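You operate a simulated robot arm through the tools that you are given. There is no shell and no other tool. Be economical: measure what you need, move in short steps, check, and stop when the job is done.

The job below is to be done with a simulated two-armed robot. You get a single attempt, and the scene is never put back.

TASK
Wax a patch on the chest lid with the white cloth.
Fine: wax from the chest wax tin; its lid comes off for the job and goes back on; cloth back. A coat counts when it lies all over at full strength: go over it till it gets no stronger.

It is judged by the outcome, as a careful person would: the job done as asked, and still so three seconds after it is handed in. It fails if anything else is knocked over, pushed out of place, dropped, spilled or broken. A push-on lid holds only when it is set on centred and level and pressed home; a screw cap is set on level and turned clockwise until tight. Flat cloth is picked up by pressing the open fingertips on it (5 to 10 N) and closing them slowly along it; thin cloth reads only 2 to 8 mm in the jaws.

THE ROBOT
Two 7-joint arms with fingered hands on one trunk, on a base that drives. Base frame: it is fixed to the floor where the robot stands at the start and does not move with it; the origin is under the middle of the robot, x ahead of it, y to its left, z up; the surface under the hand at the start is at about z = 50.4. Lengths are in cm, angles in rad, forces in N, time in s.
The left shoulder is at the start at [4.5, 21.5, 99.6], the right one opposite. With the tool pointing down near the work surface each hand reaches from about 10 to 64 cm from the robot's upright axis, wherever it stands, measured 20 degrees to its own side. Places, roughly: blue block (10x7x4 cm) [-640, 500, 50]; chest lid [60, 0, 50]; grey wax tin [50, 125, 125]; grey wax tin lid (10x10x4 cm) [40, 120, 120]; iron stay [40, -40, 40]; top of the chest lid [60, 0, 50]. Payload 3.6 kg a hand.
Tool frame (each hand has its own): the origin (TCP) lies between the finger pads and is the grasp point; the fingertips stand 2.2 cm ahead of it; z points along the fingers, y is the line along which they close. The gripper opens to 13.2 cm. The gripper's body begins 6 cm behind the TCP. The gripper is a hand of 4 fingers: y runs from the thumb to the fingers, the wrist lies at [0, 0, -20.3] in the tool frame, and closing takes about 1.5 s.
Orientation is told as [roll, pitch, yaw] about the base's x, y, z axes, in that order, counted from this pose: with the fingers straight down and closing along the base's y, the tool's x points along the base's -x, its y along +y and its z along -z.

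THE INTERFACE
- The arms move only by the tool play_rows. It takes "left_motion", "right_motion" or both (then of equal length, played together; a hand with none holds still); each is a list of rows, each a list of 7 numbers: the shift along the base's x, y, z in cm, then the turn, a rotation vector about the base's x, y, z in rad, then the opening, from 0 (shut) to 1 (fully open). In form: [[dx, dy, dz, wx, wy, wz, grip], ...]. A call has 1 to 10 rows; each row shifts and turns the commanded pose from where the row before left it. A row lasts 0.2 s, in which the tool goes at most 5 cm and 0.15 rad; a call with a longer step from one row to the next is refused whole, and so is a gripper value outside its range. Where a pose cannot be reached the arm comes as near as it can. A force on the tool above 50 N (or 10 N above the force at the start of the call, whichever is more), or a blocked arm, ends the call early, and 0.2 s more pass. Each finger travels about 10.8 cm/s and halts on what it meets, pressing with about 33 N; the grip force reading is that of the motor and also rises with nothing between the fingers. The clock runs only during rows and for 0.2 s after the last one: add rows that do not move to give the fingers time. The reply holds the time, the measured pose of the TCP, the force on the tool along the base axes, the opening and the grip force, in the units named above and with some noise, with the torque about the TCP (base axes, N m) and any sound that the robot's microphone picked up.
- Cameras (640 x 400 px; columns grow to the right, rows downward): "scene" is now at [16.75, 0.14, 88.99]; the picture's right is [0.01, -1.00, 0.00], its down [-0.50, -0.01, -0.87] and it looks along [0.87, 0.01, -0.50] (base axes); focal length 214 px, centre (320, 200). "left" rides on the left gripper at [-5.3, -5.3, -8.4] in its tool frame; the picture's right is [0.71, -0.71, 0.00], its down [0.53, 0.53, -0.67] and it looks along [0.47, 0.47, 0.74] (tool axes); focal length 247 px, centre (320, 200). "right" rides on the right gripper at [5.3, -5.3, -8.4] in its tool frame; the picture's right is [0.71, 0.71, 0.00], its down [-0.53, 0.53, -0.67] and it looks along [-0.47, 0.47, 0.74] (tool axes); focal length 247 px, centre (320, 200). There is no depth. A picture from a camera that has moved, and an enlarged one, comes with that camera's place and axes in the base frame and with its lens.
- snapshot(camera): a new picture of that camera. No time passes.
- slide_trunk(by): slides the trunk up (or, below 0, down) by that many cm; the arms and the scene camera ride with it, the base frame stays. It gives what a move gives, with no picture.
- base_move(legs): drives the robot by 1 to 6 legs, each [ahead, turn to the left] in cm and rad, along the robot's own axes; the way and the turn of a leg run together, so that a leg with both is an arc; at most 150 cm and 3.142 rad a leg. The arms and the cameras ride along, it lands a little off, and it stops where it bumps. It gives what a move gives.
- preshape(shape, hand): the hand has 4 fingers and takes this shape, open, in about a second: jaw (thumb against the fingers, like two jaws); tri (thumb and two fingers); tip (a fingertip pinch); poke (one finger out to press); point (the index stretched); flat (the hand flat); cup (the hand cupped); fist (a fist). The gripper value then closes the fingers along that shape, each until it touches; the sizes above hold for jaw. It gives what a move gives, with no picture.
- aim_head(pan, tilt): turns the head with the scene camera to pan (to the left, within 1.047 rad either way) and tilt (down, from -0.506 to 1.204), counted from straight ahead of the robot. It gives what a move gives.
- zoom(camera, box): a new picture of the part [left, top, right, bottom] of that camera's present view, enlarged. No time passes.
- close_job(): hands the job in; it is judged then, once.

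Work in short steps. Places have to be worked out from the pictures, the camera data and where the tool is seen: move nearer, look again, correct. Check each grasp and each placing, and mend what went wrong. You have 120 turns and 88 pictures in all, those below and enlarged ones among them. Open the grippers and draw the arms clear of the work before you hand the job in, unless the task says otherwise; then end with one line.

The tools are called after "Request:" as a command line: name --argument value ..., lists and objects as JSON in quotes. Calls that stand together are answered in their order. play_rows: Moves the arms, as the interface text tells. Its arguments: {"type":"object","properties":{"left_motion":{"type":"array","items":{"type":"array","items":{"type":"number"}}},"right_motion":{"type":"array","items":{"type":"array","items":{"type":"number"}}}},"required":[]} The other tools are called the same way: slide_trunk (by) slides the trunk up or down; preshape (shape, hand) gives the hand a shape; base_move (legs) drives the base; aim_head (pan, tilt) turns the head that bears the scene camera; snapshot (camera) takes a picture; zoom (camera, box) takes an enlarged picture of a part of a camera's view; close_job () hands the job in.

At the start:

```text
time_s: 0.0
left_eef_pos: [40.6, 10.45, 79.0]
left_tool_rot: [0.0, 0.002, -0.001]
left_contact_force: [0.7, -0.1, -0.9]
left_ft_torque: [0.01, 0.01, -0.01]
left_opening: 13.17
left_finger_force: 0.0
left_shape: jaw
right_eef_pos: [38.68, -16.35, 81.66]
right_tool_rot: [-0.001, 0.0, 0.002]
right_contact_force: [-0.4, -0.7, -0.4]
right_ft_torque: [0.0, -0.03, 0.01]
right_opening: 13.2
right_finger_force: 0.1
right_shape: jaw
trunk travel left (down, up): [-27.6, 40.0]
robot x, y, heading: [-0.22, 0.3, -0.001]
head pan, tilt: [0.012, 0.52]
```

scene: 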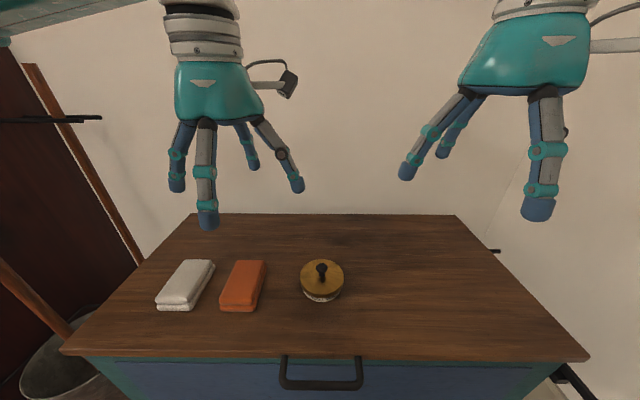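
right: 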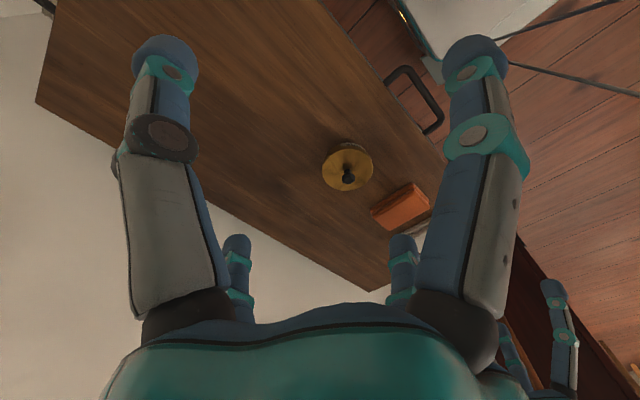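
left: 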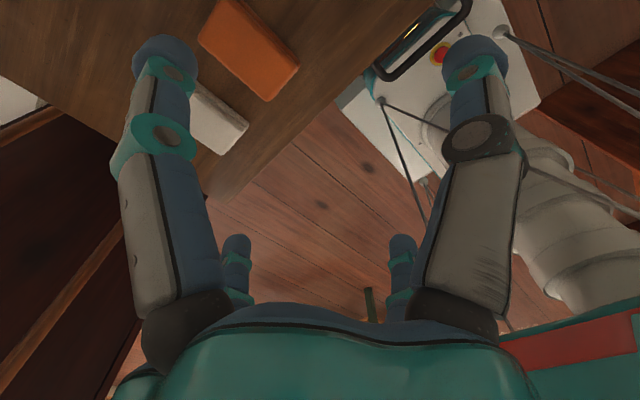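

I see a white folded cloth, an orange one and a tin with a gold lid on the chest lid. I'll look closer and then left toward the shelf, where a grey tin is said to be.

Request:
zoom --camera "scene" --box '[140, 230, 380, 380]'

Request:
aim_head --pan 1.0 --tilt -0.2

Request:
snapshot --camera "scene"

```text
2.67 times, centred on (260, 305) of scene
camera zoom: at [16.75, 0.14, 88.99], right [0.01, -1.0, 0.0], down [-0.5, -0.01, -0.87], along [0.87, 0.01, -0.5], focal length 572 px, centre (480, -80)
```

zoom: 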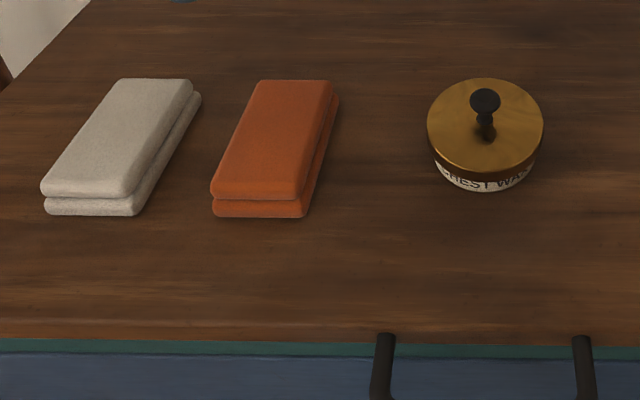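

```text
time_s: 1.3
left_eef_pos: [40.55, 10.64, 79.07]
left_tool_rot: [-0.001, 0.002, -0.001]
left_contact_force: [0.0, 0.0, -1.0]
left_ft_torque: [0.0, 0.0, -0.01]
left_opening: 13.19
left_finger_force: 0.1
left_shape: jaw
right_eef_pos: [38.55, -16.34, 81.51]
right_tool_rot: [-0.001, 0.001, 0.002]
right_contact_force: [-0.3, -0.1, 0.2]
right_ft_torque: [0.0, 0.01, 0.0]
right_opening: 13.2
right_finger_force: 0.0
right_shape: jaw
trunk travel left (down, up): [-27.6, 40.0]
robot x, y, heading: [0.32, 0.07, -0.001]
head pan, tilt: [1.0, -0.201]
```

```text
83 pictures are left
camera scene: at [12.2, 7.03, 95.53], right [0.84, -0.54, 0.0], down [0.11, 0.17, -0.98], along [0.53, 0.82, 0.2], focal length 214 px, centre (320, 200)
```

scene: 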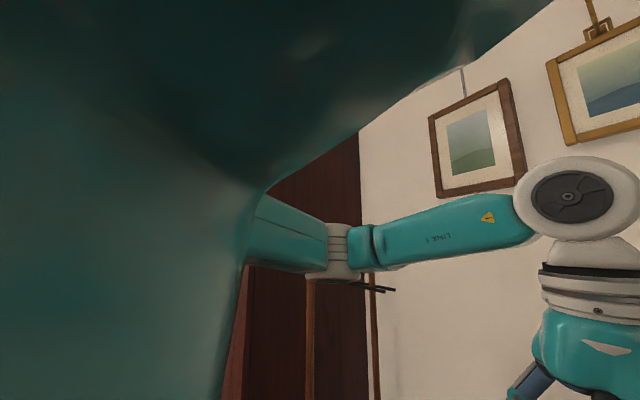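

The tin on the chest is labelled "CHEST WAX", so that is the right one. I'll look down on the lid top to find any marked patch and check the layout.

Request:
aim_head --pan 0.0 --tilt 0.75

Request:
snapshot --camera "scene"

```text
time_s: 2.5
left_eef_pos: [40.58, 10.57, 79.08]
left_tool_rot: [0.0, 0.002, 0.0]
left_contact_force: [-0.8, 0.3, 0.0]
left_ft_torque: [0.01, 0.04, -0.03]
left_opening: 13.2
left_finger_force: 0.0
left_shape: jaw
right_eef_pos: [38.56, -16.36, 81.65]
right_tool_rot: [-0.001, 0.002, 0.002]
right_contact_force: [0.4, -0.4, 0.0]
right_ft_torque: [0.01, 0.02, 0.0]
right_opening: 13.2
right_finger_force: 0.1
right_shape: jaw
trunk travel left (down, up): [-27.6, 40.0]
robot x, y, heading: [0.15, 0.39, 0.001]
head pan, tilt: [0.0, 0.75]
```

```text
82 pictures are left
camera scene: at [15.98, 0.04, 86.98], right [0.0, -1.0, 0.0], down [-0.68, 0.0, -0.73], along [0.73, 0.0, -0.68], focal length 214 px, centre (320, 200)
```

scene: 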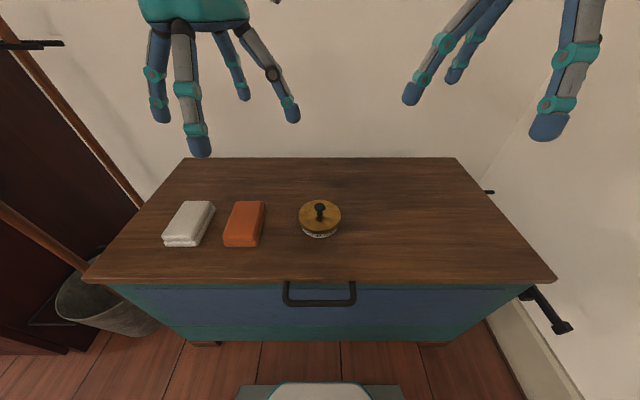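

No patch stands out; I'll zoom on the lid's top to look for a dull or marked area.

Request:
zoom --camera "scene" --box '[140, 150, 360, 287]'

Request:
zoom --camera "scene" --box '[330, 150, 560, 294]'

```text
2.91 times, centred on (250, 218) of scene
camera zoom: at [15.98, 0.04, 86.98], right [0.0, -1.0, 0.0], down [-0.68, 0.0, -0.73], along [0.73, 0.0, -0.68], focal length 624 px, centre (524, 146)
```

zoom: 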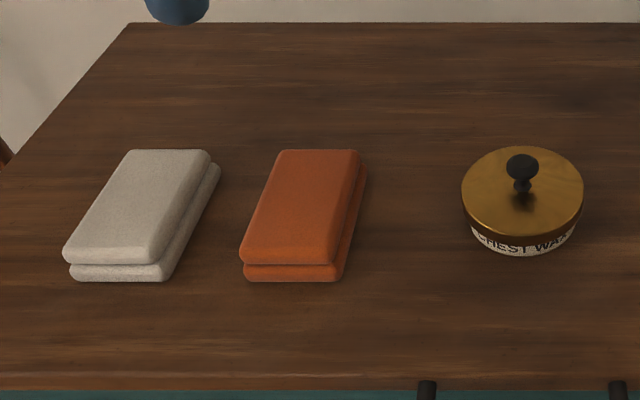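

```text
2.78 times, centred on (445, 222) of scene
camera zoom: at [15.98, 0.04, 86.98], right [0.0, -1.0, 0.0], down [-0.68, 0.0, -0.73], along [0.73, 0.0, -0.68], focal length 596 px, centre (-27, 139)
```

zoom: 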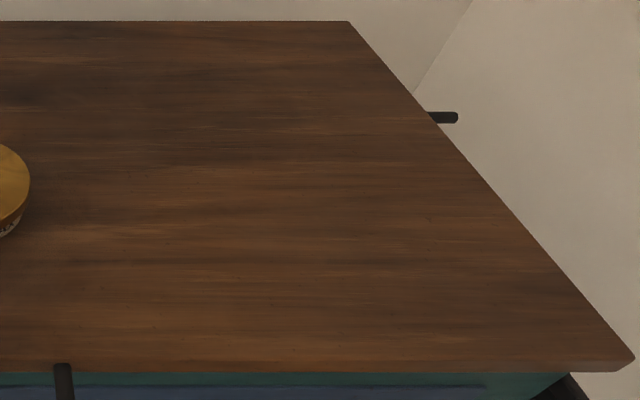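

No marked patch, so I may choose one; the clear area right of the tin looks good. Tin judged at about [47, 0], lid top z≈53, knob top ≈56. I'll move the left hand toward above the white cloth and the right over the tin, staying high.

Request:
play_rows --left_motion '[[0, 2, 0, 0, 0, 0, 0.8], [0, 2, 0, 0, 0, 0, 0.8], [0, 2, 0, 0, 0, 0, 0.8], [0, 2, 0, 0, 0, 0, 0.8], [0, 2, 0, 0, 0, 0, 0.8], [0, 2, 0, 0, 0, 0, 0.8], [0, 2, 0, 0, 0, 0, 0.8], [0, 2, 0, 0, 0, 0, 0.8], [0, 2, 0, 0, 0, 0, 0.8], [0, 0, 0, 0, 0, 0, 0.8]]' --right_motion '[[0.85, 0.8, -1, 0, 0, 0, 0.5], [0.85, 1.7, -2, 0, 0, 0, 0.5], [0.85, 1.7, -2, 0, 0, 0, 0.5], [0.85, 1.7, -2, 0, 0, 0, 0.5], [0.85, 1.7, -2, 0, 0, 0, 0.5], [0.85, 1.7, -2, 0, 0, 0, 0.5], [0.85, 1.7, -2, 0, 0, 0, 0.5], [0.85, 1.7, -2, 0, 0, 0, 0.5], [0.85, 1.7, -2, 0, 0, 0, 0.5], [0.85, 2, -2, 0, 0, 0, 0.5]]'

Request:
snapshot --camera "scene"

Request:
snapshot --camera "right"

```text
time_s: 4.7
left_eef_pos: [40.58, 28.41, 78.89]
left_tool_rot: [-0.001, 0.002, -0.001]
left_contact_force: [-0.4, 0.0, -0.2]
left_ft_torque: [0.0, 0.03, -0.01]
left_opening: 10.59
left_finger_force: 0.1
left_shape: jaw
right_eef_pos: [47.14, 0.0, 62.62]
right_tool_rot: [-0.001, 0.001, 0.0]
right_contact_force: [0.5, 1.3, -0.2]
right_ft_torque: [0.0, 0.0, -0.03]
right_opening: 6.67
right_finger_force: 0.0
right_shape: jaw
trunk travel left (down, up): [-27.6, 40.0]
robot x, y, heading: [0.13, 0.2, 0.004]
head pan, tilt: [0.0, 0.75]
```

```text
79 pictures are left
camera scene: at [15.98, 0.04, 86.97], right [0.0, -1.0, 0.0], down [-0.68, 0.0, -0.73], along [0.73, 0.0, -0.68], focal length 214 px, centre (320, 200)
```

scene: 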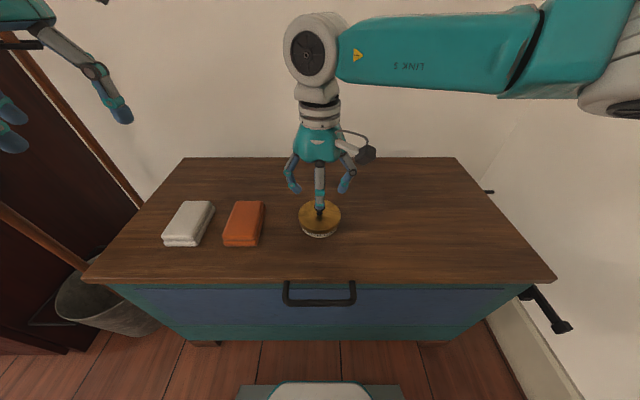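

```text
78 pictures are left
camera right: at [41.97, -5.26, 70.93], right [-0.71, 0.71, 0.0], down [0.53, 0.53, 0.67], along [0.47, 0.47, -0.74], focal length 247 px, centre (320, 200)
```

right: 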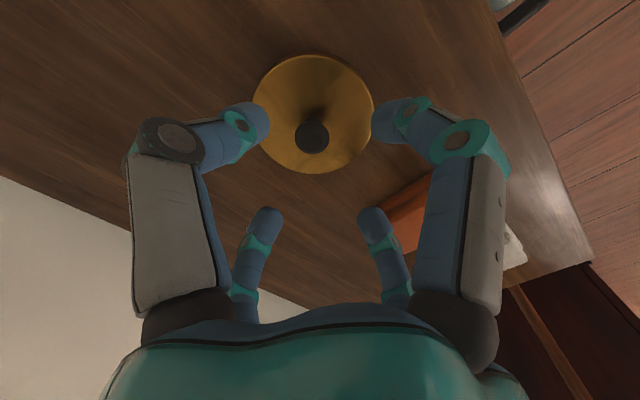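

The knob reads at about [47.6, -0.3]. I'll go down on it with the fingers partly closed, watching force.

Request:
play_rows --right_motion '[[0.2, -0.1, -1.5, 0, 0, 0, 0.4], [0.2, -0.2, -1.5, 0, 0, 0, 0.4], [0, 0, -1.2, 0, 0, 0, 0.4], [0, 0, -1, 0, 0, 0, 0.4], [0, 0, -0.7, 0, 0, 0, 0.4], [0, 0, 0, 0, 0, 0, 0.4]]'

Request:
snapshot --camera "right"

Request:
zoom --camera "scene" --box '[260, 150, 380, 250]'

```text
time_s: 6.1
left_eef_pos: [40.49, 28.43, 78.82]
left_tool_rot: [0.0, 0.002, -0.001]
left_contact_force: [0.2, 0.1, 0.5]
left_ft_torque: [-0.04, 0.01, -0.02]
left_opening: 10.6
left_finger_force: 0.0
left_shape: jaw
right_eef_pos: [47.48, -0.31, 56.7]
right_tool_rot: [0.001, 0.0, 0.004]
right_contact_force: [0.1, 0.2, -0.4]
right_ft_torque: [-0.01, 0.0, 0.02]
right_opening: 5.31
right_finger_force: 0.0
right_shape: jaw
trunk travel left (down, up): [-27.6, 40.0]
robot x, y, heading: [0.13, -0.26, -0.003]
head pan, tilt: [0.0, 0.75]
```

```text
77 pictures are left
camera right: at [42.31, -5.61, 65.03], right [-0.71, 0.71, 0.0], down [0.53, 0.53, 0.67], along [0.47, 0.47, -0.74], focal length 247 px, centre (320, 200)
```

right: 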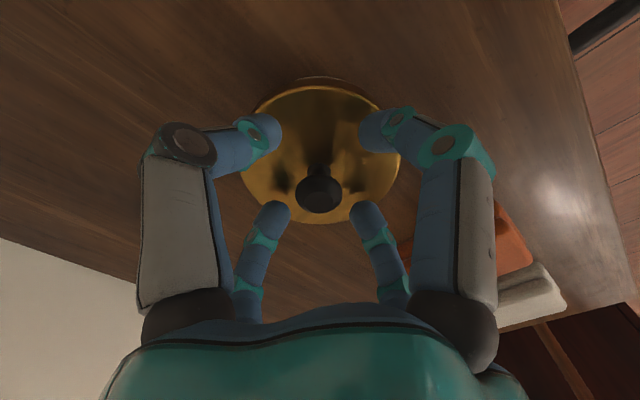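

```text
4.00 times, centred on (320, 200) of scene
camera zoom: at [15.98, 0.04, 86.98], right [0.0, -1.0, 0.0], down [-0.68, 0.0, -0.73], along [0.73, 0.0, -0.68], focal length 858 px, centre (320, 200)
```

zoom: 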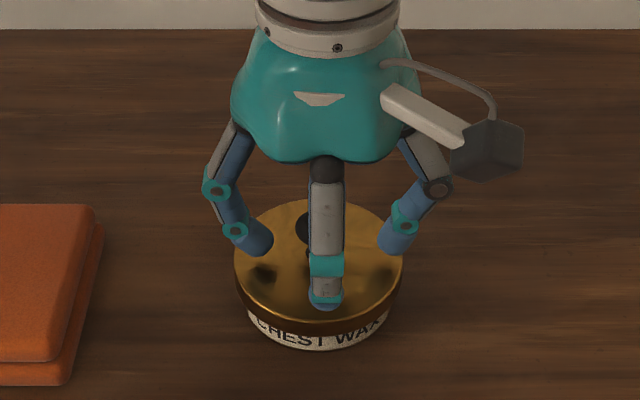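

Knob sits right at the TCP. I'll go down another 0.9 cm and close on it slowly.

Request:
play_rows --right_motion '[[0.1, 0, -0.5, 0, 0, 0, 0.4], [0, 0, -0.4, 0, 0, 0, 0.4], [0, 0, 0, 0, 0, 0, 0.3], [0, 0, 0, 0, 0, 0, 0.2], [0, 0, 0, 0, 0, 0, 0.1], [0, 0, 0, 0, 0, 0, 0], [0, 0, 0, 0, 0, 0, 0], [0, 0, 0, 0, 0, 0, 0]]'

Request:
snapshot --camera "right"

Request:
zoom --camera "scene" --box '[260, 150, 380, 250]'

```text
time_s: 7.9
left_eef_pos: [40.5, 28.52, 78.88]
left_tool_rot: [0.0, 0.001, 0.0]
left_contact_force: [0.0, 0.3, 0.4]
left_ft_torque: [0.0, 0.01, 0.02]
left_opening: 10.6
left_finger_force: 0.1
left_shape: jaw
right_eef_pos: [47.68, -0.33, 55.79]
right_tool_rot: [0.001, 0.002, 0.002]
right_contact_force: [0.4, -0.8, -0.3]
right_ft_torque: [-0.01, 0.0, -0.01]
right_opening: 1.1
right_finger_force: 33.1
right_shape: jaw
trunk travel left (down, up): [-27.6, 40.0]
robot x, y, heading: [0.03, -0.02, 0.004]
head pan, tilt: [0.0, 0.75]
```

```text
75 pictures are left
camera right: at [42.4, -5.59, 64.17], right [-0.71, 0.71, 0.0], down [0.53, 0.53, 0.67], along [0.47, 0.47, -0.74], focal length 247 px, centre (320, 200)
```

right: 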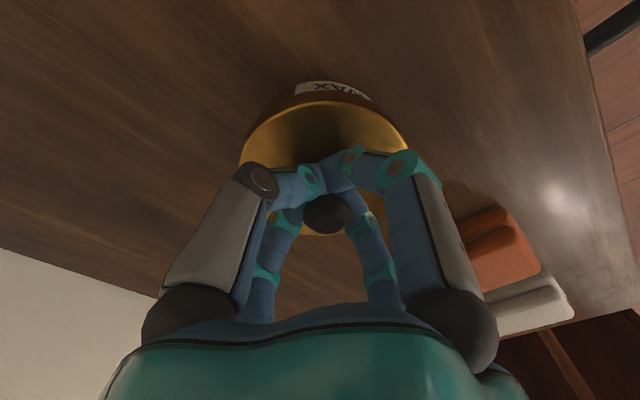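

```text
4.00 times, centred on (320, 200) of scene
camera zoom: at [15.98, 0.03, 86.97], right [0.0, -1.0, 0.0], down [-0.68, 0.0, -0.73], along [0.73, 0.0, -0.68], focal length 858 px, centre (320, 200)
```

zoom: 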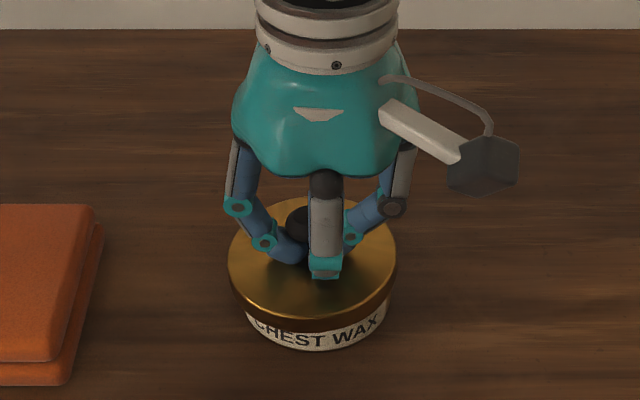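

Gripped at 1.1 cm. I'll pull up gently by 1 cm and look whether the tin stays.

Request:
play_rows --right_motion '[[0, 0, 0.2, 0, 0, 0, 0], [0, 0, 0.2, 0, 0, 0, 0], [0, 0, 0.3, 0, 0, 0, 0], [0, 0, 0.3, 0, 0, 0, 0]]'

Request:
zoom --camera "scene" --box '[260, 150, 380, 250]'

```text
time_s: 8.9
left_eef_pos: [40.54, 28.56, 78.82]
left_tool_rot: [0.0, 0.003, 0.0]
left_contact_force: [0.1, 0.1, -0.2]
left_ft_torque: [-0.01, 0.01, 0.0]
left_opening: 10.57
left_finger_force: 0.0
left_shape: jaw
right_eef_pos: [47.56, -0.23, 56.86]
right_tool_rot: [0.001, -0.001, 0.003]
right_contact_force: [0.7, 0.2, -1.1]
right_ft_torque: [0.0, 0.0, -0.01]
right_opening: 1.09
right_finger_force: 33.1
right_shape: jaw
trunk travel left (down, up): [-27.6, 40.0]
robot x, y, heading: [0.25, 0.04, 0.004]
head pan, tilt: [0.0, 0.75]
```

```text
4.00 times, centred on (320, 200) of scene
camera zoom: at [15.98, 0.03, 86.98], right [0.0, -1.0, 0.0], down [-0.68, 0.0, -0.73], along [0.73, 0.0, -0.68], focal length 858 px, centre (320, 200)
```

zoom: 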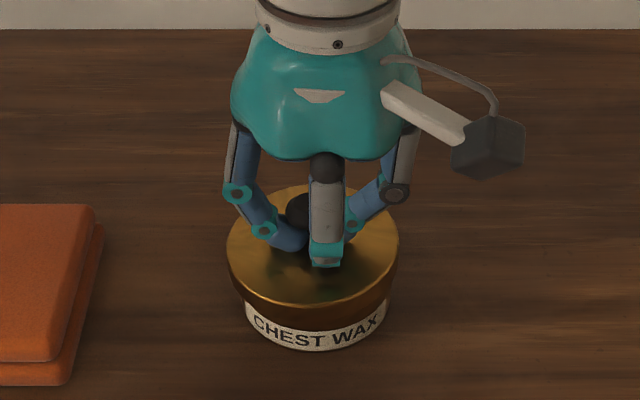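

The lid is coming off while the tin stays. I'll lift higher and check.

Request:
play_rows --right_motion '[[0, 0, 1, 0, 0, 0, 0], [0, 0, 1, 0, 0, 0, 0], [0, 0, 2, 0, 0, 0, 0], [0, 0, 2, 0, 0, 0, 0], [0, 0, 2, 0, 0, 0, 0]]'

Request:
zoom --camera "scene" --box '[260, 150, 380, 250]'

```text
time_s: 10.1
left_eef_pos: [40.56, 28.47, 78.95]
left_tool_rot: [0.001, 0.002, 0.0]
left_contact_force: [-0.5, 0.0, -0.1]
left_ft_torque: [0.03, 0.01, 0.01]
left_opening: 10.58
left_finger_force: 0.1
left_shape: jaw
right_eef_pos: [47.38, -0.31, 64.85]
right_tool_rot: [0.0, 0.001, 0.003]
right_contact_force: [0.4, -0.4, -0.6]
right_ft_torque: [-0.01, -0.03, 0.0]
right_opening: 1.07
right_finger_force: 33.0
right_shape: jaw
trunk travel left (down, up): [-27.6, 40.0]
robot x, y, heading: [-0.17, -0.22, 0.002]
head pan, tilt: [0.0, 0.75]
```

```text
4.00 times, centred on (320, 200) of scene
camera zoom: at [15.98, 0.03, 86.98], right [0.0, -1.0, 0.0], down [-0.68, 0.0, -0.73], along [0.73, 0.0, -0.68], focal length 858 px, centre (320, 200)
```

zoom: 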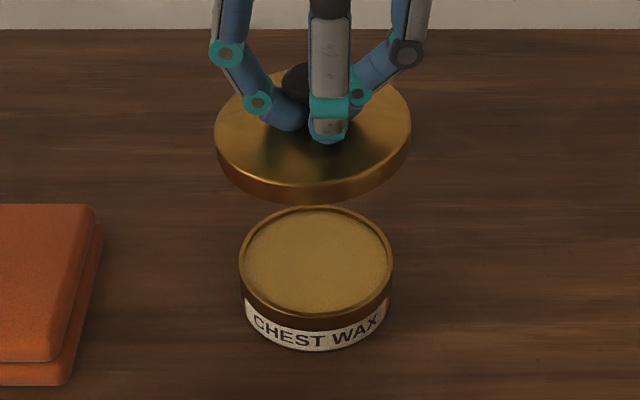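

The lid is off and the wax surface is exposed. I'll carry the lid to the right side of the chest, around [46, -32].

Request:
play_rows --right_motion '[[0, -3.2, 0, 0, 0, 0, 0], [-0.2, -3.2, 0, 0, 0, 0, 0], [-0.2, -3.2, 0, 0, 0, 0, 0], [-0.2, -3.2, 0, 0, 0, 0, 0], [-0.2, -3.2, 0, 0, 0, 0, 0], [-0.2, -3.2, 0, 0, 0, 0, 0], [-0.2, -3.2, -1, 0, 0, 0, 0], [-0.2, -3.2, -2, 0, 0, 0, 0], [0, -3.2, -2, 0, 0, 0, 0], [0, -3.2, -2, 0, 0, 0, 0]]'

Request:
play_rows --right_motion '[[0, 0, -1, 0, 0, 0, 0], [0, 0, -0.6, 0, 0, 0, 0], [0, 0, -0.4, 0, 0, 0, 0], [0, 0, -0.2, 0, 0, 0, 0], [0, 0, 0, 0, 0, 0, 0]]'

Request:
zoom --camera "scene" --box '[400, 150, 560, 290]'

```text
time_s: 12.3
left_eef_pos: [40.55, 28.49, 78.84]
left_tool_rot: [0.0, 0.001, 0.001]
left_contact_force: [0.2, -0.5, 0.4]
left_ft_torque: [-0.01, 0.01, -0.02]
left_opening: 10.56
left_finger_force: 0.2
left_shape: jaw
right_eef_pos: [46.05, -32.4, 57.62]
right_tool_rot: [0.002, 0.001, 0.0]
right_contact_force: [0.3, 0.8, -0.6]
right_ft_torque: [-0.05, -0.01, 0.01]
right_opening: 1.07
right_finger_force: 33.4
right_shape: jaw
trunk travel left (down, up): [-27.6, 40.0]
robot x, y, heading: [0.02, -0.07, -0.003]
head pan, tilt: [0.0, 0.75]
```

```text
time_s: 13.5
left_eef_pos: [40.46, 28.42, 79.01]
left_tool_rot: [0.0, 0.002, 0.001]
left_contact_force: [0.2, 0.7, -0.3]
left_ft_torque: [-0.03, -0.03, -0.02]
left_opening: 10.57
left_finger_force: 0.2
left_shape: jaw
right_eef_pos: [46.14, -32.25, 55.56]
right_tool_rot: [0.0, 0.002, 0.002]
right_contact_force: [-0.2, 0.0, 0.0]
right_ft_torque: [-0.01, 0.03, 0.0]
right_opening: 1.08
right_finger_force: 32.1
right_shape: jaw
trunk travel left (down, up): [-27.6, 40.0]
robot x, y, heading: [-0.26, -0.07, 0.002]
head pan, tilt: [0.0, 0.75]
```

```text
2.86 times, centred on (480, 220) of scene
camera zoom: at [15.97, 0.03, 86.98], right [0.0, -1.0, 0.0], down [-0.68, 0.0, -0.73], along [0.73, 0.0, -0.68], focal length 613 px, centre (-137, 143)
```

zoom: 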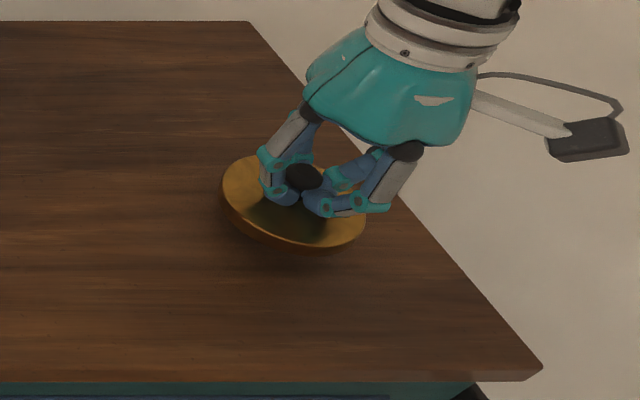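

Not touching yet (z 55.6, no force). I'll go down in small steps until contact.

Request:
play_rows --right_motion '[[0, 0, -0.3, 0, 0, 0, 0], [0, 0, -0.3, 0, 0, 0, 0], [0, 0, -0.2, 0, 0, 0, 0], [0, 0, -0.2, 0, 0, 0, 0], [0, 0, -0.2, 0, 0, 0, 0], [0, 0, 0, 0, 0, 0, 0]]'

```text
time_s: 14.9
left_eef_pos: [40.57, 28.36, 78.87]
left_tool_rot: [0.0, 0.002, 0.0]
left_contact_force: [0.4, -1.1, -0.5]
left_ft_torque: [0.01, 0.0, -0.02]
left_opening: 10.6
left_finger_force: 0.1
left_shape: jaw
right_eef_pos: [46.05, -32.29, 54.37]
right_tool_rot: [-0.001, 0.002, 0.004]
right_contact_force: [0.2, 0.1, -0.3]
right_ft_torque: [-0.01, 0.0, -0.02]
right_opening: 1.09
right_finger_force: 33.2
right_shape: jaw
trunk travel left (down, up): [-27.6, 40.0]
robot x, y, heading: [0.11, -0.05, 0.003]
head pan, tilt: [0.0, 0.75]
```

Request:
play_rows --right_motion '[[0, 0, -0.15, 0, 0, 0, 0], [0, 0, -0.15, 0, 0, 0, 0], [0, 0, -0.15, 0, 0, 0, 0], [0, 0, 0, 0, 0, 0, 0]]'

Request:
zoom --camera "scene" --box '[400, 150, 560, 290]'

```text
time_s: 15.9
left_eef_pos: [40.56, 28.46, 79.03]
left_tool_rot: [0.0, 0.002, 0.0]
left_contact_force: [-0.5, -0.2, 0.4]
left_ft_torque: [-0.02, -0.02, 0.03]
left_opening: 10.57
left_finger_force: 0.1
left_shape: jaw
right_eef_pos: [46.12, -32.29, 53.98]
right_tool_rot: [0.002, 0.002, 0.002]
right_contact_force: [-0.4, -0.3, 0.9]
right_ft_torque: [0.06, 0.01, -0.01]
right_opening: 1.09
right_finger_force: 33.1
right_shape: jaw
trunk travel left (down, up): [-27.6, 40.0]
robot x, y, heading: [-0.12, 0.06, 0.0]
head pan, tilt: [0.0, 0.75]
```

```text
2.86 times, centred on (480, 220) of scene
camera zoom: at [15.97, 0.03, 86.98], right [0.0, -1.0, 0.0], down [-0.68, 0.0, -0.73], along [0.73, 0.0, -0.68], focal length 613 px, centre (-137, 143)
```

zoom: 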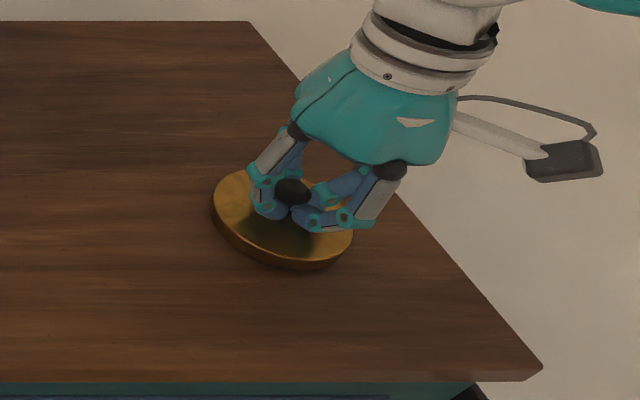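

Request:
play_rows --right_motion '[[0, 0, -0.15, 0, 0, 0, 0], [0, 0, -0.15, 0, 0, 0, 0], [0, 0, 0, 0, 0, 0, 0]]'

```text
time_s: 16.7
left_eef_pos: [40.44, 28.44, 79.09]
left_tool_rot: [0.0, 0.002, -0.001]
left_contact_force: [0.4, -0.4, 0.4]
left_ft_torque: [0.0, 0.0, 0.0]
left_opening: 10.58
left_finger_force: 0.1
left_shape: jaw
right_eef_pos: [46.23, -32.28, 53.77]
right_tool_rot: [0.001, -0.002, 0.0]
right_contact_force: [-0.7, -4.1, 12.0]
right_ft_torque: [0.55, 0.02, 0.02]
right_opening: 1.08
right_finger_force: 33.1
right_shape: jaw
trunk travel left (down, up): [-27.6, 40.0]
robot x, y, heading: [-0.08, -0.0, 0.0]
head pan, tilt: [0.0, 0.75]
```

Contact: 12 N at z≈53.8. I'll ease off slightly, open, and rise clear.

Request:
play_rows --right_motion '[[0, 0, 0.1, 0, 0, 0, 0.05], [0, 0, 0, 0, 0, 0, 0.15], [0, 0, 0, 0, 0, 0, 0.3], [0, 0, 0, 0, 0, 0, 0.4], [0, 0, 0, 0, 0, 0, 0.4], [0, 0, 1, 0, 0, 0, 0.4], [0, 0, 3, 0, 0, 0, 0.4], [0, 0, 4, 0, 0, 0, 0.4], [0, 0, 4, 0, 0, 0, 0.4], [0, 0, 3, 0, 0, 0, 0.4]]'

Request:
snapshot --camera "scene"

Request:
snapshot --camera "right"

```text
time_s: 18.9
left_eef_pos: [40.49, 28.37, 78.87]
left_tool_rot: [0.0, -0.001, 0.001]
left_contact_force: [-0.4, -0.1, -0.2]
left_ft_torque: [-0.03, -0.01, -0.03]
left_opening: 10.6
left_finger_force: 0.1
left_shape: jaw
right_eef_pos: [46.22, -32.25, 68.78]
right_tool_rot: [0.001, 0.001, 0.001]
right_contact_force: [0.2, 0.7, -0.4]
right_ft_torque: [0.04, 0.0, 0.03]
right_opening: 5.23
right_finger_force: 0.1
right_shape: jaw
trunk travel left (down, up): [-27.6, 40.0]
robot x, y, heading: [0.6, -0.21, -0.001]
head pan, tilt: [0.0, 0.75]
```

```text
69 pictures are left
camera scene: at [15.96, 0.03, 86.98], right [0.0, -1.0, 0.0], down [-0.68, 0.0, -0.73], along [0.73, 0.0, -0.68], focal length 214 px, centre (320, 200)
```

scene: 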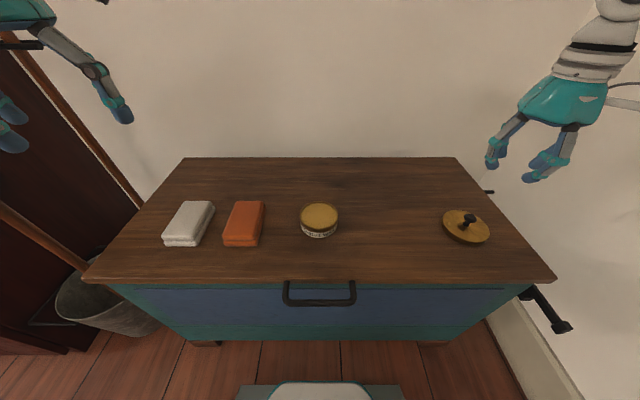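

```text
68 pictures are left
camera right: at [41.08, -37.59, 77.04], right [-0.71, 0.71, 0.0], down [0.53, 0.53, 0.67], along [0.47, 0.47, -0.74], focal length 247 px, centre (320, 200)
```

right: 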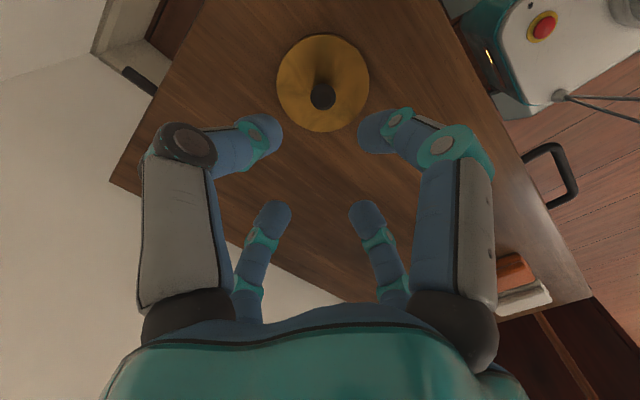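

Lid rests flat with its knob up. Next the left hand goes above the white cloth (centre about [46.8, 28]) for a closer look.

Request:
play_rows --left_motion '[[0.9, 0, -2, 0, 0, 0, 0.75], [0.9, 0, -2, 0, 0, 0, 0.75], [0.9, 0, -2, 0, 0, 0, 0.75], [0.9, 0, -2, 0, 0, 0, 0.75], [0.9, 0, -2, 0, 0, 0, 0.75], [0.9, -0.2, -2, 0, 0, 0, 0.75], [0.9, -0.2, -2, 0, 0, 0, 0.75], [0, 0, 0, 0, 0, 0, 0.75]]'

Request:
snapshot --camera "left"

Request:
zoom --camera "scene" --box '[110, 130, 310, 270]'

```text
time_s: 20.7
left_eef_pos: [46.96, 28.01, 65.03]
left_tool_rot: [0.001, 0.001, 0.0]
left_contact_force: [0.3, -0.2, 0.9]
left_ft_torque: [0.01, -0.02, 0.01]
left_opening: 9.93
left_finger_force: 0.2
left_shape: jaw
right_eef_pos: [46.2, -32.21, 68.54]
right_tool_rot: [0.0, 0.002, 0.001]
right_contact_force: [-0.1, -0.9, 0.2]
right_ft_torque: [0.01, -0.02, 0.0]
right_opening: 5.22
right_finger_force: 0.1
right_shape: jaw
trunk travel left (down, up): [-27.6, 40.0]
robot x, y, heading: [0.15, -0.2, 0.002]
head pan, tilt: [0.0, 0.75]
```

```text
67 pictures are left
camera left: at [52.19, 22.74, 73.27], right [-0.71, -0.71, 0.0], down [-0.53, 0.53, 0.67], along [-0.47, 0.47, -0.74], focal length 247 px, centre (320, 200)
```

left: 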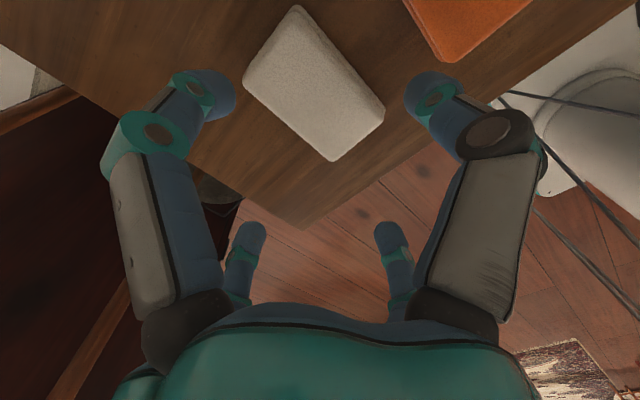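

```text
2.86 times, centred on (210, 200) of scene
camera zoom: at [15.97, 0.03, 86.98], right [0.0, -1.0, 0.0], down [-0.68, 0.0, -0.73], along [0.73, 0.0, -0.68], focal length 613 px, centre (634, 200)
```

zoom: 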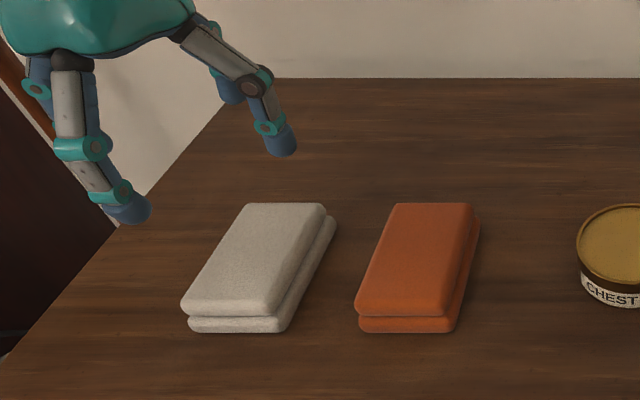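

The cloth is at x 42.2–52.3, y 24.7–31 (centre [47.3, 27.85]). I'll go down straddling it to TCP z≈53.6.

Request:
play_rows --left_motion '[[0.3, -0.15, -2, 0, 0, 0, 0.75], [0, 0, -2, 0, 0, 0, 0.75], [0, 0, -2, 0, 0, 0, 0.75], [0, 0, -2, 0, 0, 0, 0.75], [0, 0, -1.5, 0, 0, 0, 0.75], [0, 0, -1, 0, 0, 0, 0.75], [0, 0, -0.7, 0, 0, 0, 0.75], [0, 0, 0, 0, 0, 0, 0.75]]'

Request:
zoom --camera "scene" --box '[110, 130, 310, 270]'

Request:
snapshot --camera "left"

```text
time_s: 22.5
left_eef_pos: [47.13, 28.03, 53.72]
left_tool_rot: [0.0, 0.001, 0.002]
left_contact_force: [-0.7, -0.5, 2.1]
left_ft_torque: [0.0, -0.01, 0.03]
left_opening: 10.06
left_finger_force: 0.0
left_shape: jaw
right_eef_pos: [46.34, -32.29, 68.72]
right_tool_rot: [0.001, 0.002, 0.003]
right_contact_force: [-0.2, 0.0, -0.4]
right_ft_torque: [-0.01, 0.01, -0.03]
right_opening: 5.27
right_finger_force: 0.0
right_shape: jaw
trunk travel left (down, up): [-27.6, 40.0]
robot x, y, heading: [-0.01, 0.19, 0.003]
head pan, tilt: [0.0, 0.75]
```

```text
2.86 times, centred on (210, 200) of scene
camera zoom: at [15.96, 0.02, 86.98], right [0.0, -1.0, 0.0], down [-0.68, 0.0, -0.73], along [0.73, 0.0, -0.68], focal length 613 px, centre (634, 200)
```

zoom: 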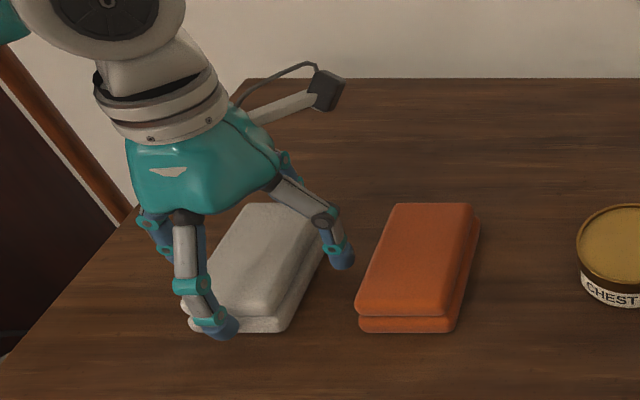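

```text
64 pictures are left
camera left: at [52.43, 22.58, 62.16], right [-0.71, -0.71, 0.0], down [-0.53, 0.53, 0.67], along [-0.47, 0.47, -0.74], focal length 247 px, centre (320, 200)
```

left: 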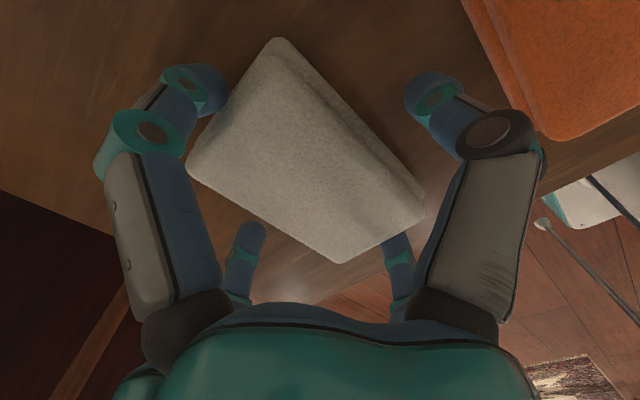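

The hand straddles the cloth without touching. I'll close the fingers slowly.

Request:
play_rows --left_motion '[[0, -0.15, 0, 0, 0, 0, 0.65], [0, 0, 0, 0, 0, 0, 0.55], [0, 0, 0, 0, 0, 0, 0.45], [0, 0, 0, 0, 0, 0, 0.35], [0, 0, 0, 0, 0, 0, 0.3], [0, 0, 0, 0, 0, 0, 0.3], [0, 0, 0, 0, 0, 0, 0.3]]'

Request:
zoom --camera "scene" --box '[110, 130, 310, 270]'

Request:
snapshot --camera "left"

```text
time_s: 24.1
left_eef_pos: [47.0, 27.76, 53.75]
left_tool_rot: [-0.001, 0.001, -0.001]
left_contact_force: [-0.7, -0.4, -0.1]
left_ft_torque: [-0.01, -0.01, 0.01]
left_opening: 7.3
left_finger_force: 33.1
left_shape: jaw
right_eef_pos: [46.3, -32.29, 68.72]
right_tool_rot: [0.0, 0.0, 0.002]
right_contact_force: [-0.2, 0.8, 0.3]
right_ft_torque: [0.0, 0.01, 0.01]
right_opening: 5.25
right_finger_force: 0.1
right_shape: jaw
trunk travel left (down, up): [-27.6, 40.0]
robot x, y, heading: [-0.14, -0.08, -0.001]
head pan, tilt: [0.0, 0.75]
```

```text
2.86 times, centred on (210, 200) of scene
camera zoom: at [15.98, 0.03, 86.98], right [0.0, -1.0, 0.0], down [-0.68, 0.0, -0.73], along [0.73, 0.0, -0.68], focal length 613 px, centre (634, 200)
```

zoom: 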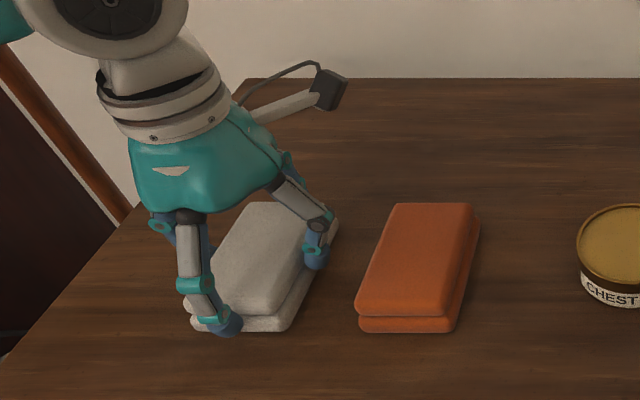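

```text
62 pictures are left
camera left: at [52.48, 22.42, 62.19], right [-0.71, -0.71, 0.0], down [-0.53, 0.53, 0.67], along [-0.47, 0.47, -0.74], focal length 247 px, centre (320, 200)
```

left: 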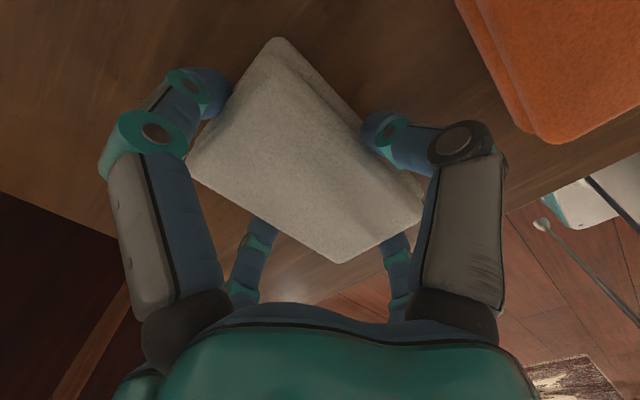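

The fingers hold it at 7.3 cm, 33 N. I'll lift it and check that it comes along.

Request:
play_rows --left_motion '[[0, 0, 0.5, 0, 0, 0, 0.3], [0, 0, 1.5, 0, 0, 0, 0.3], [0, 0, 2, 0, 0, 0, 0.3], [0, 0, 2, 0, 0, 0, 0.3], [0, 0, 2, 0, 0, 0, 0.3], [0, 0, 0, 0, 0, 0, 0.3]]'

Request:
snapshot --camera "scene"

Request:
snapshot --camera "left"

```text
time_s: 25.5
left_eef_pos: [47.26, 27.77, 61.76]
left_tool_rot: [0.0, 0.0, -0.001]
left_contact_force: [-0.1, -0.1, -0.4]
left_ft_torque: [0.0, -0.01, -0.03]
left_opening: 7.32
left_finger_force: 32.9
left_shape: jaw
right_eef_pos: [46.28, -32.24, 68.74]
right_tool_rot: [0.002, 0.001, 0.001]
right_contact_force: [0.0, -0.3, 0.3]
right_ft_torque: [-0.02, -0.01, -0.01]
right_opening: 5.25
right_finger_force: 0.1
right_shape: jaw
trunk travel left (down, up): [-27.6, 40.0]
robot x, y, heading: [-0.26, 0.49, 0.0]
head pan, tilt: [0.0, 0.75]
```

```text
61 pictures are left
camera scene: at [15.98, 0.03, 86.97], right [0.0, -1.0, 0.0], down [-0.68, 0.0, -0.73], along [0.73, 0.0, -0.68], focal length 214 px, centre (320, 200)
```

scene: 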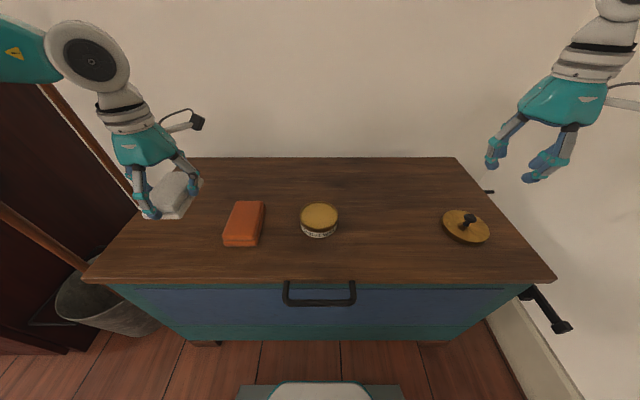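

```text
60 pictures are left
camera left: at [52.55, 22.48, 70.26], right [-0.71, -0.71, 0.0], down [-0.53, 0.53, 0.67], along [-0.47, 0.47, -0.74], focal length 247 px, centre (320, 200)
```

left: 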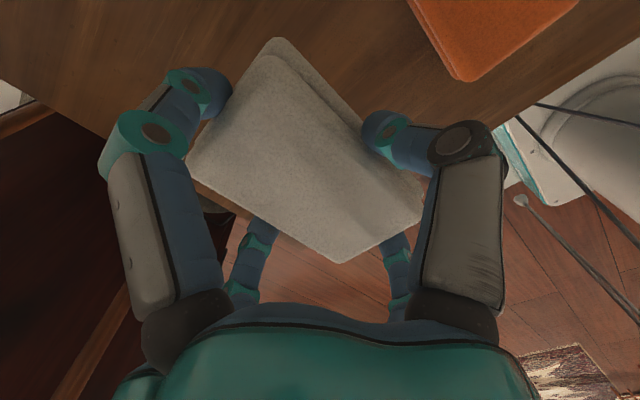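

The cloth is held level, its underside about 3.35 cm below the TCP. I'll carry it over the tin at [47.5, 0].

Request:
play_rows --left_motion '[[0, -2.8, 0, 0, 0, 0, 0.3], [0, -2.8, 0, 0, 0, 0, 0.3], [0, -2.8, 0, 0, 0, 0, 0.3], [0, -2.8, 0, 0, 0, 0, 0.3], [0, -2.8, 0, 0, 0, 0, 0.3], [0, -2.8, 0, 0, 0, 0, 0.3], [0, -2.8, 0, 0, 0, 0, 0.3], [0, -2.8, 0, 0, 0, 0, 0.3], [0, -2.8, 0, 0, 0, 0, 0.3], [0.2, -2.6, 0, 0, 0, 0, 0.3]]'

Request:
play_rows --left_motion '[[0, 0, -1.5, 0, 0, 0, 0.3], [0, 0, -1.5, 0, 0, 0, 0.3], [0, 0, -1, 0, 0, 0, 0.3], [0, 0, -0.4, 0, 0, 0, 0.3], [0, 0, -0.3, 0, 0, 0, 0.3], [0, 0, 0, 0, 0, 0, 0.3]]'

Request:
zoom --camera "scene" --box '[260, 150, 380, 250]'

```text
time_s: 27.7
left_eef_pos: [47.63, -0.13, 61.77]
left_tool_rot: [0.0, -0.001, -0.002]
left_contact_force: [-0.4, -0.2, 0.8]
left_ft_torque: [-0.01, 0.01, -0.01]
left_opening: 7.3
left_finger_force: 33.3
left_shape: jaw
right_eef_pos: [46.35, -32.32, 68.65]
right_tool_rot: [-0.001, 0.002, 0.003]
right_contact_force: [-0.5, 0.5, 0.5]
right_ft_torque: [0.03, -0.01, -0.03]
right_opening: 5.28
right_finger_force: 0.2
right_shape: jaw
trunk travel left (down, up): [-27.6, 40.0]
robot x, y, heading: [0.22, 0.05, 0.003]
head pan, tilt: [0.0, 0.75]
```

```text
time_s: 29.1
left_eef_pos: [47.24, -0.01, 57.27]
left_tool_rot: [-0.001, 0.001, 0.001]
left_contact_force: [0.2, 0.0, -0.2]
left_ft_torque: [-0.02, 0.01, 0.0]
left_opening: 7.33
left_finger_force: 33.0
left_shape: jaw
right_eef_pos: [46.31, -32.28, 68.68]
right_tool_rot: [0.002, 0.002, 0.003]
right_contact_force: [0.0, -0.3, 0.8]
right_ft_torque: [-0.01, -0.01, 0.04]
right_opening: 5.25
right_finger_force: 0.1
right_shape: jaw
trunk travel left (down, up): [-27.6, 40.0]
robot x, y, heading: [0.12, 0.16, 0.002]
head pan, tilt: [0.0, 0.75]
```

```text
4.00 times, centred on (320, 200) of scene
camera zoom: at [15.98, 0.03, 86.98], right [0.0, -1.0, 0.0], down [-0.68, 0.0, -0.73], along [0.73, 0.0, -0.68], focal length 858 px, centre (320, 200)
```

zoom: 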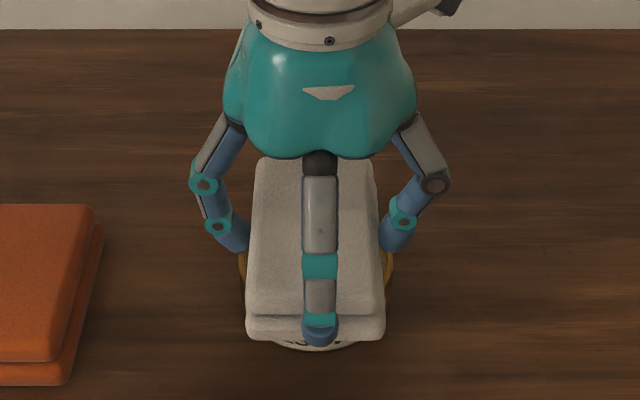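

Cloth is centred above the tin, not touching yet. I'll lower in small steps to a light press.

Request:
play_rows --left_motion '[[0, 0, -0.2, 0, 0, 0, 0.3], [0, 0, -0.2, 0, 0, 0, 0.3], [0, 0, -0.15, 0, 0, 0, 0.3], [0, 0, -0.15, 0, 0, 0, 0.3], [0, 0, 0, 0, 0, 0, 0.3]]'

```text
time_s: 30.3
left_eef_pos: [47.37, -0.03, 56.41]
left_tool_rot: [0.0, -0.004, 0.0]
left_contact_force: [-1.5, 0.8, 9.1]
left_ft_torque: [-0.03, 0.07, -0.03]
left_opening: 7.3
left_finger_force: 33.1
left_shape: jaw
right_eef_pos: [46.32, -32.23, 68.76]
right_tool_rot: [0.0, 0.002, 0.002]
right_contact_force: [-1.2, 0.6, -0.4]
right_ft_torque: [0.01, 0.01, -0.02]
right_opening: 5.25
right_finger_force: 0.1
right_shape: jaw
trunk travel left (down, up): [-27.6, 40.0]
robot x, y, heading: [0.19, 0.14, 0.001]
head pan, tilt: [0.0, 0.75]
```

9 N with the cloth's underside at rim/wax level. I'll twist about the vertical under this pressure to take wax, then lift and look.

Request:
play_rows --left_motion '[[0, 0, -0.05, 0, 0, 0.1, 0.3], [0, 0, 0, 0, 0, 0.1, 0.3], [0, 0, 0, 0, 0, -0.1, 0.3], [0, 0, 0, 0, 0, -0.1, 0.3], [0, 0, 0, 0, 0, -0.1, 0.3], [0, 0, 0, 0, 0, -0.1, 0.3], [0, 0, 0, 0, 0, 0.1, 0.3], [0, 0, 0, 0, 0, 0.1, 0.3], [0, 0, 0, 0, 0, 0, 0.3]]'

Request:
play_rows --left_motion '[[0, 0, 0.5, 0, 0, 0, 0.3], [0, 0, 1.5, 0, 0, 0, 0.3], [0, 0, 2, 0, 0, 0, 0.3], [0, 0, 3, 0, 0, 0, 0.3], [0, 0, 3, 0, 0, 0, 0.3], [0, 0, 2, 0, 0, 0, 0.3]]'

Request:
zoom --camera "scene" --box '[240, 70, 400, 250]'

Request:
snapshot --camera "right"

```text
time_s: 32.3
left_eef_pos: [47.32, 0.05, 56.41]
left_tool_rot: [0.0, -0.002, 0.0]
left_contact_force: [-0.7, 1.2, 14.4]
left_ft_torque: [-0.02, 0.11, -0.3]
left_opening: 7.29
left_finger_force: 33.0
left_shape: jaw
right_eef_pos: [46.27, -32.21, 68.72]
right_tool_rot: [0.0, -0.001, 0.002]
right_contact_force: [-0.8, 0.5, 0.3]
right_ft_torque: [0.01, -0.01, -0.02]
right_opening: 5.25
right_finger_force: 0.1
right_shape: jaw
trunk travel left (down, up): [-27.6, 40.0]
robot x, y, heading: [0.01, -0.11, 0.005]
head pan, tilt: [0.0, 0.75]
```

```text
time_s: 33.7
left_eef_pos: [47.38, 0.03, 68.33]
left_tool_rot: [0.0, 0.001, 0.0]
left_contact_force: [-0.7, 0.4, -1.1]
left_ft_torque: [0.0, 0.02, -0.03]
left_opening: 7.3
left_finger_force: 33.5
left_shape: jaw
right_eef_pos: [46.29, -32.31, 68.67]
right_tool_rot: [0.0, 0.003, 0.002]
right_contact_force: [0.3, -0.3, -0.7]
right_ft_torque: [0.0, -0.02, 0.01]
right_opening: 5.27
right_finger_force: 0.1
right_shape: jaw
trunk travel left (down, up): [-27.6, 40.0]
robot x, y, heading: [-0.01, -0.15, -0.003]
head pan, tilt: [0.0, 0.75]
```

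```text
2.22 times, centred on (320, 160) of scene
camera zoom: at [15.98, 0.03, 86.98], right [0.0, -1.0, 0.0], down [-0.68, 0.0, -0.73], along [0.73, 0.0, -0.68], focal length 477 px, centre (320, 289)
```

zoom: 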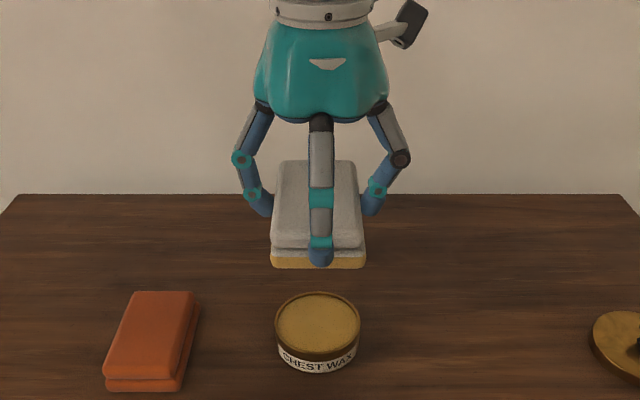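

```text
57 pictures are left
camera right: at [41.1, -37.61, 77.01], right [-0.71, 0.71, 0.0], down [0.53, 0.53, 0.67], along [0.47, 0.47, -0.74], focal length 247 px, centre (320, 200)
```

right: 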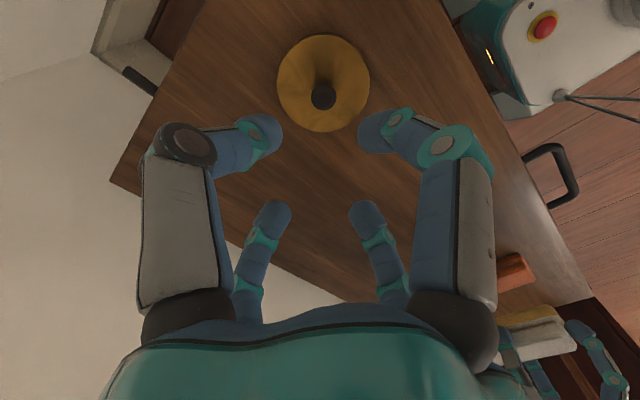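

The underside shows yellow wax. I'll move right to [47, -12] and lower to the lid.

Request:
play_rows --left_motion '[[0, -2, 0, 0, 0, 0, 0.3], [0, -2.5, 0, 0, 0, 0, 0.3], [0, -2.5, -2, 0, 0, 0, 0.3], [0, -2.5, -2, 0, 0, 0, 0.3], [0, -2.5, -2, 0, 0, 0, 0.3], [0, 0, -3, 0, 0, 0, 0.3], [0, 0, -3, 0, 0, 0, 0.3], [0, 0, -1.5, 0, 0, 0, 0.3], [0, 0, -0.6, 0, 0, 0, 0.3], [0, 0, 0, 0, 0, 0, 0.3]]'

Request:
play_rows --left_motion '[[0, 0, -0.2, 0, 0, 0, 0.3], [0, 0, -0.2, 0, 0, 0, 0.3], [0, 0, -0.15, 0, 0, 0, 0.3], [0, 0, 0, 0, 0, 0, 0.3]]'

```text
time_s: 35.1
left_eef_pos: [58.13, 0.95, 62.36]
left_tool_rot: [0.036, -0.082, 0.239]
left_contact_force: [0.1, -0.1, -0.3]
left_ft_torque: [0.0, 0.01, -0.03]
left_opening: 7.28
left_finger_force: 33.2
left_shape: jaw
left hand out of reach, approached as far as the arm can: row 6
right_eef_pos: [46.34, -32.25, 68.7]
right_tool_rot: [0.002, 0.001, 0.001]
right_contact_force: [-0.8, 0.2, 0.5]
right_ft_torque: [0.01, -0.05, -0.03]
right_opening: 5.25
right_finger_force: 0.0
right_shape: jaw
trunk travel left (down, up): [-27.6, 40.0]
robot x, y, heading: [-0.02, -0.13, 0.0]
head pan, tilt: [0.0, 0.75]
stopped in row 6 (left hand): the arm was blocked; the commanded pose is now the measured one
```

```text
time_s: 36.1
left_eef_pos: [57.95, 0.94, 61.95]
left_tool_rot: [0.033, -0.083, 0.237]
left_contact_force: [-0.3, -0.5, -0.3]
left_ft_torque: [0.0, -0.04, -0.01]
left_opening: 7.29
left_finger_force: 32.5
left_shape: jaw
right_eef_pos: [46.33, -32.34, 68.73]
right_tool_rot: [0.004, 0.002, 0.002]
right_contact_force: [0.2, -0.1, 0.7]
right_ft_torque: [0.0, -0.04, -0.01]
right_opening: 5.26
right_finger_force: 0.1
right_shape: jaw
trunk travel left (down, up): [-27.6, 40.0]
robot x, y, heading: [0.17, -0.09, -0.002]
head pan, tilt: [0.0, 0.75]
```

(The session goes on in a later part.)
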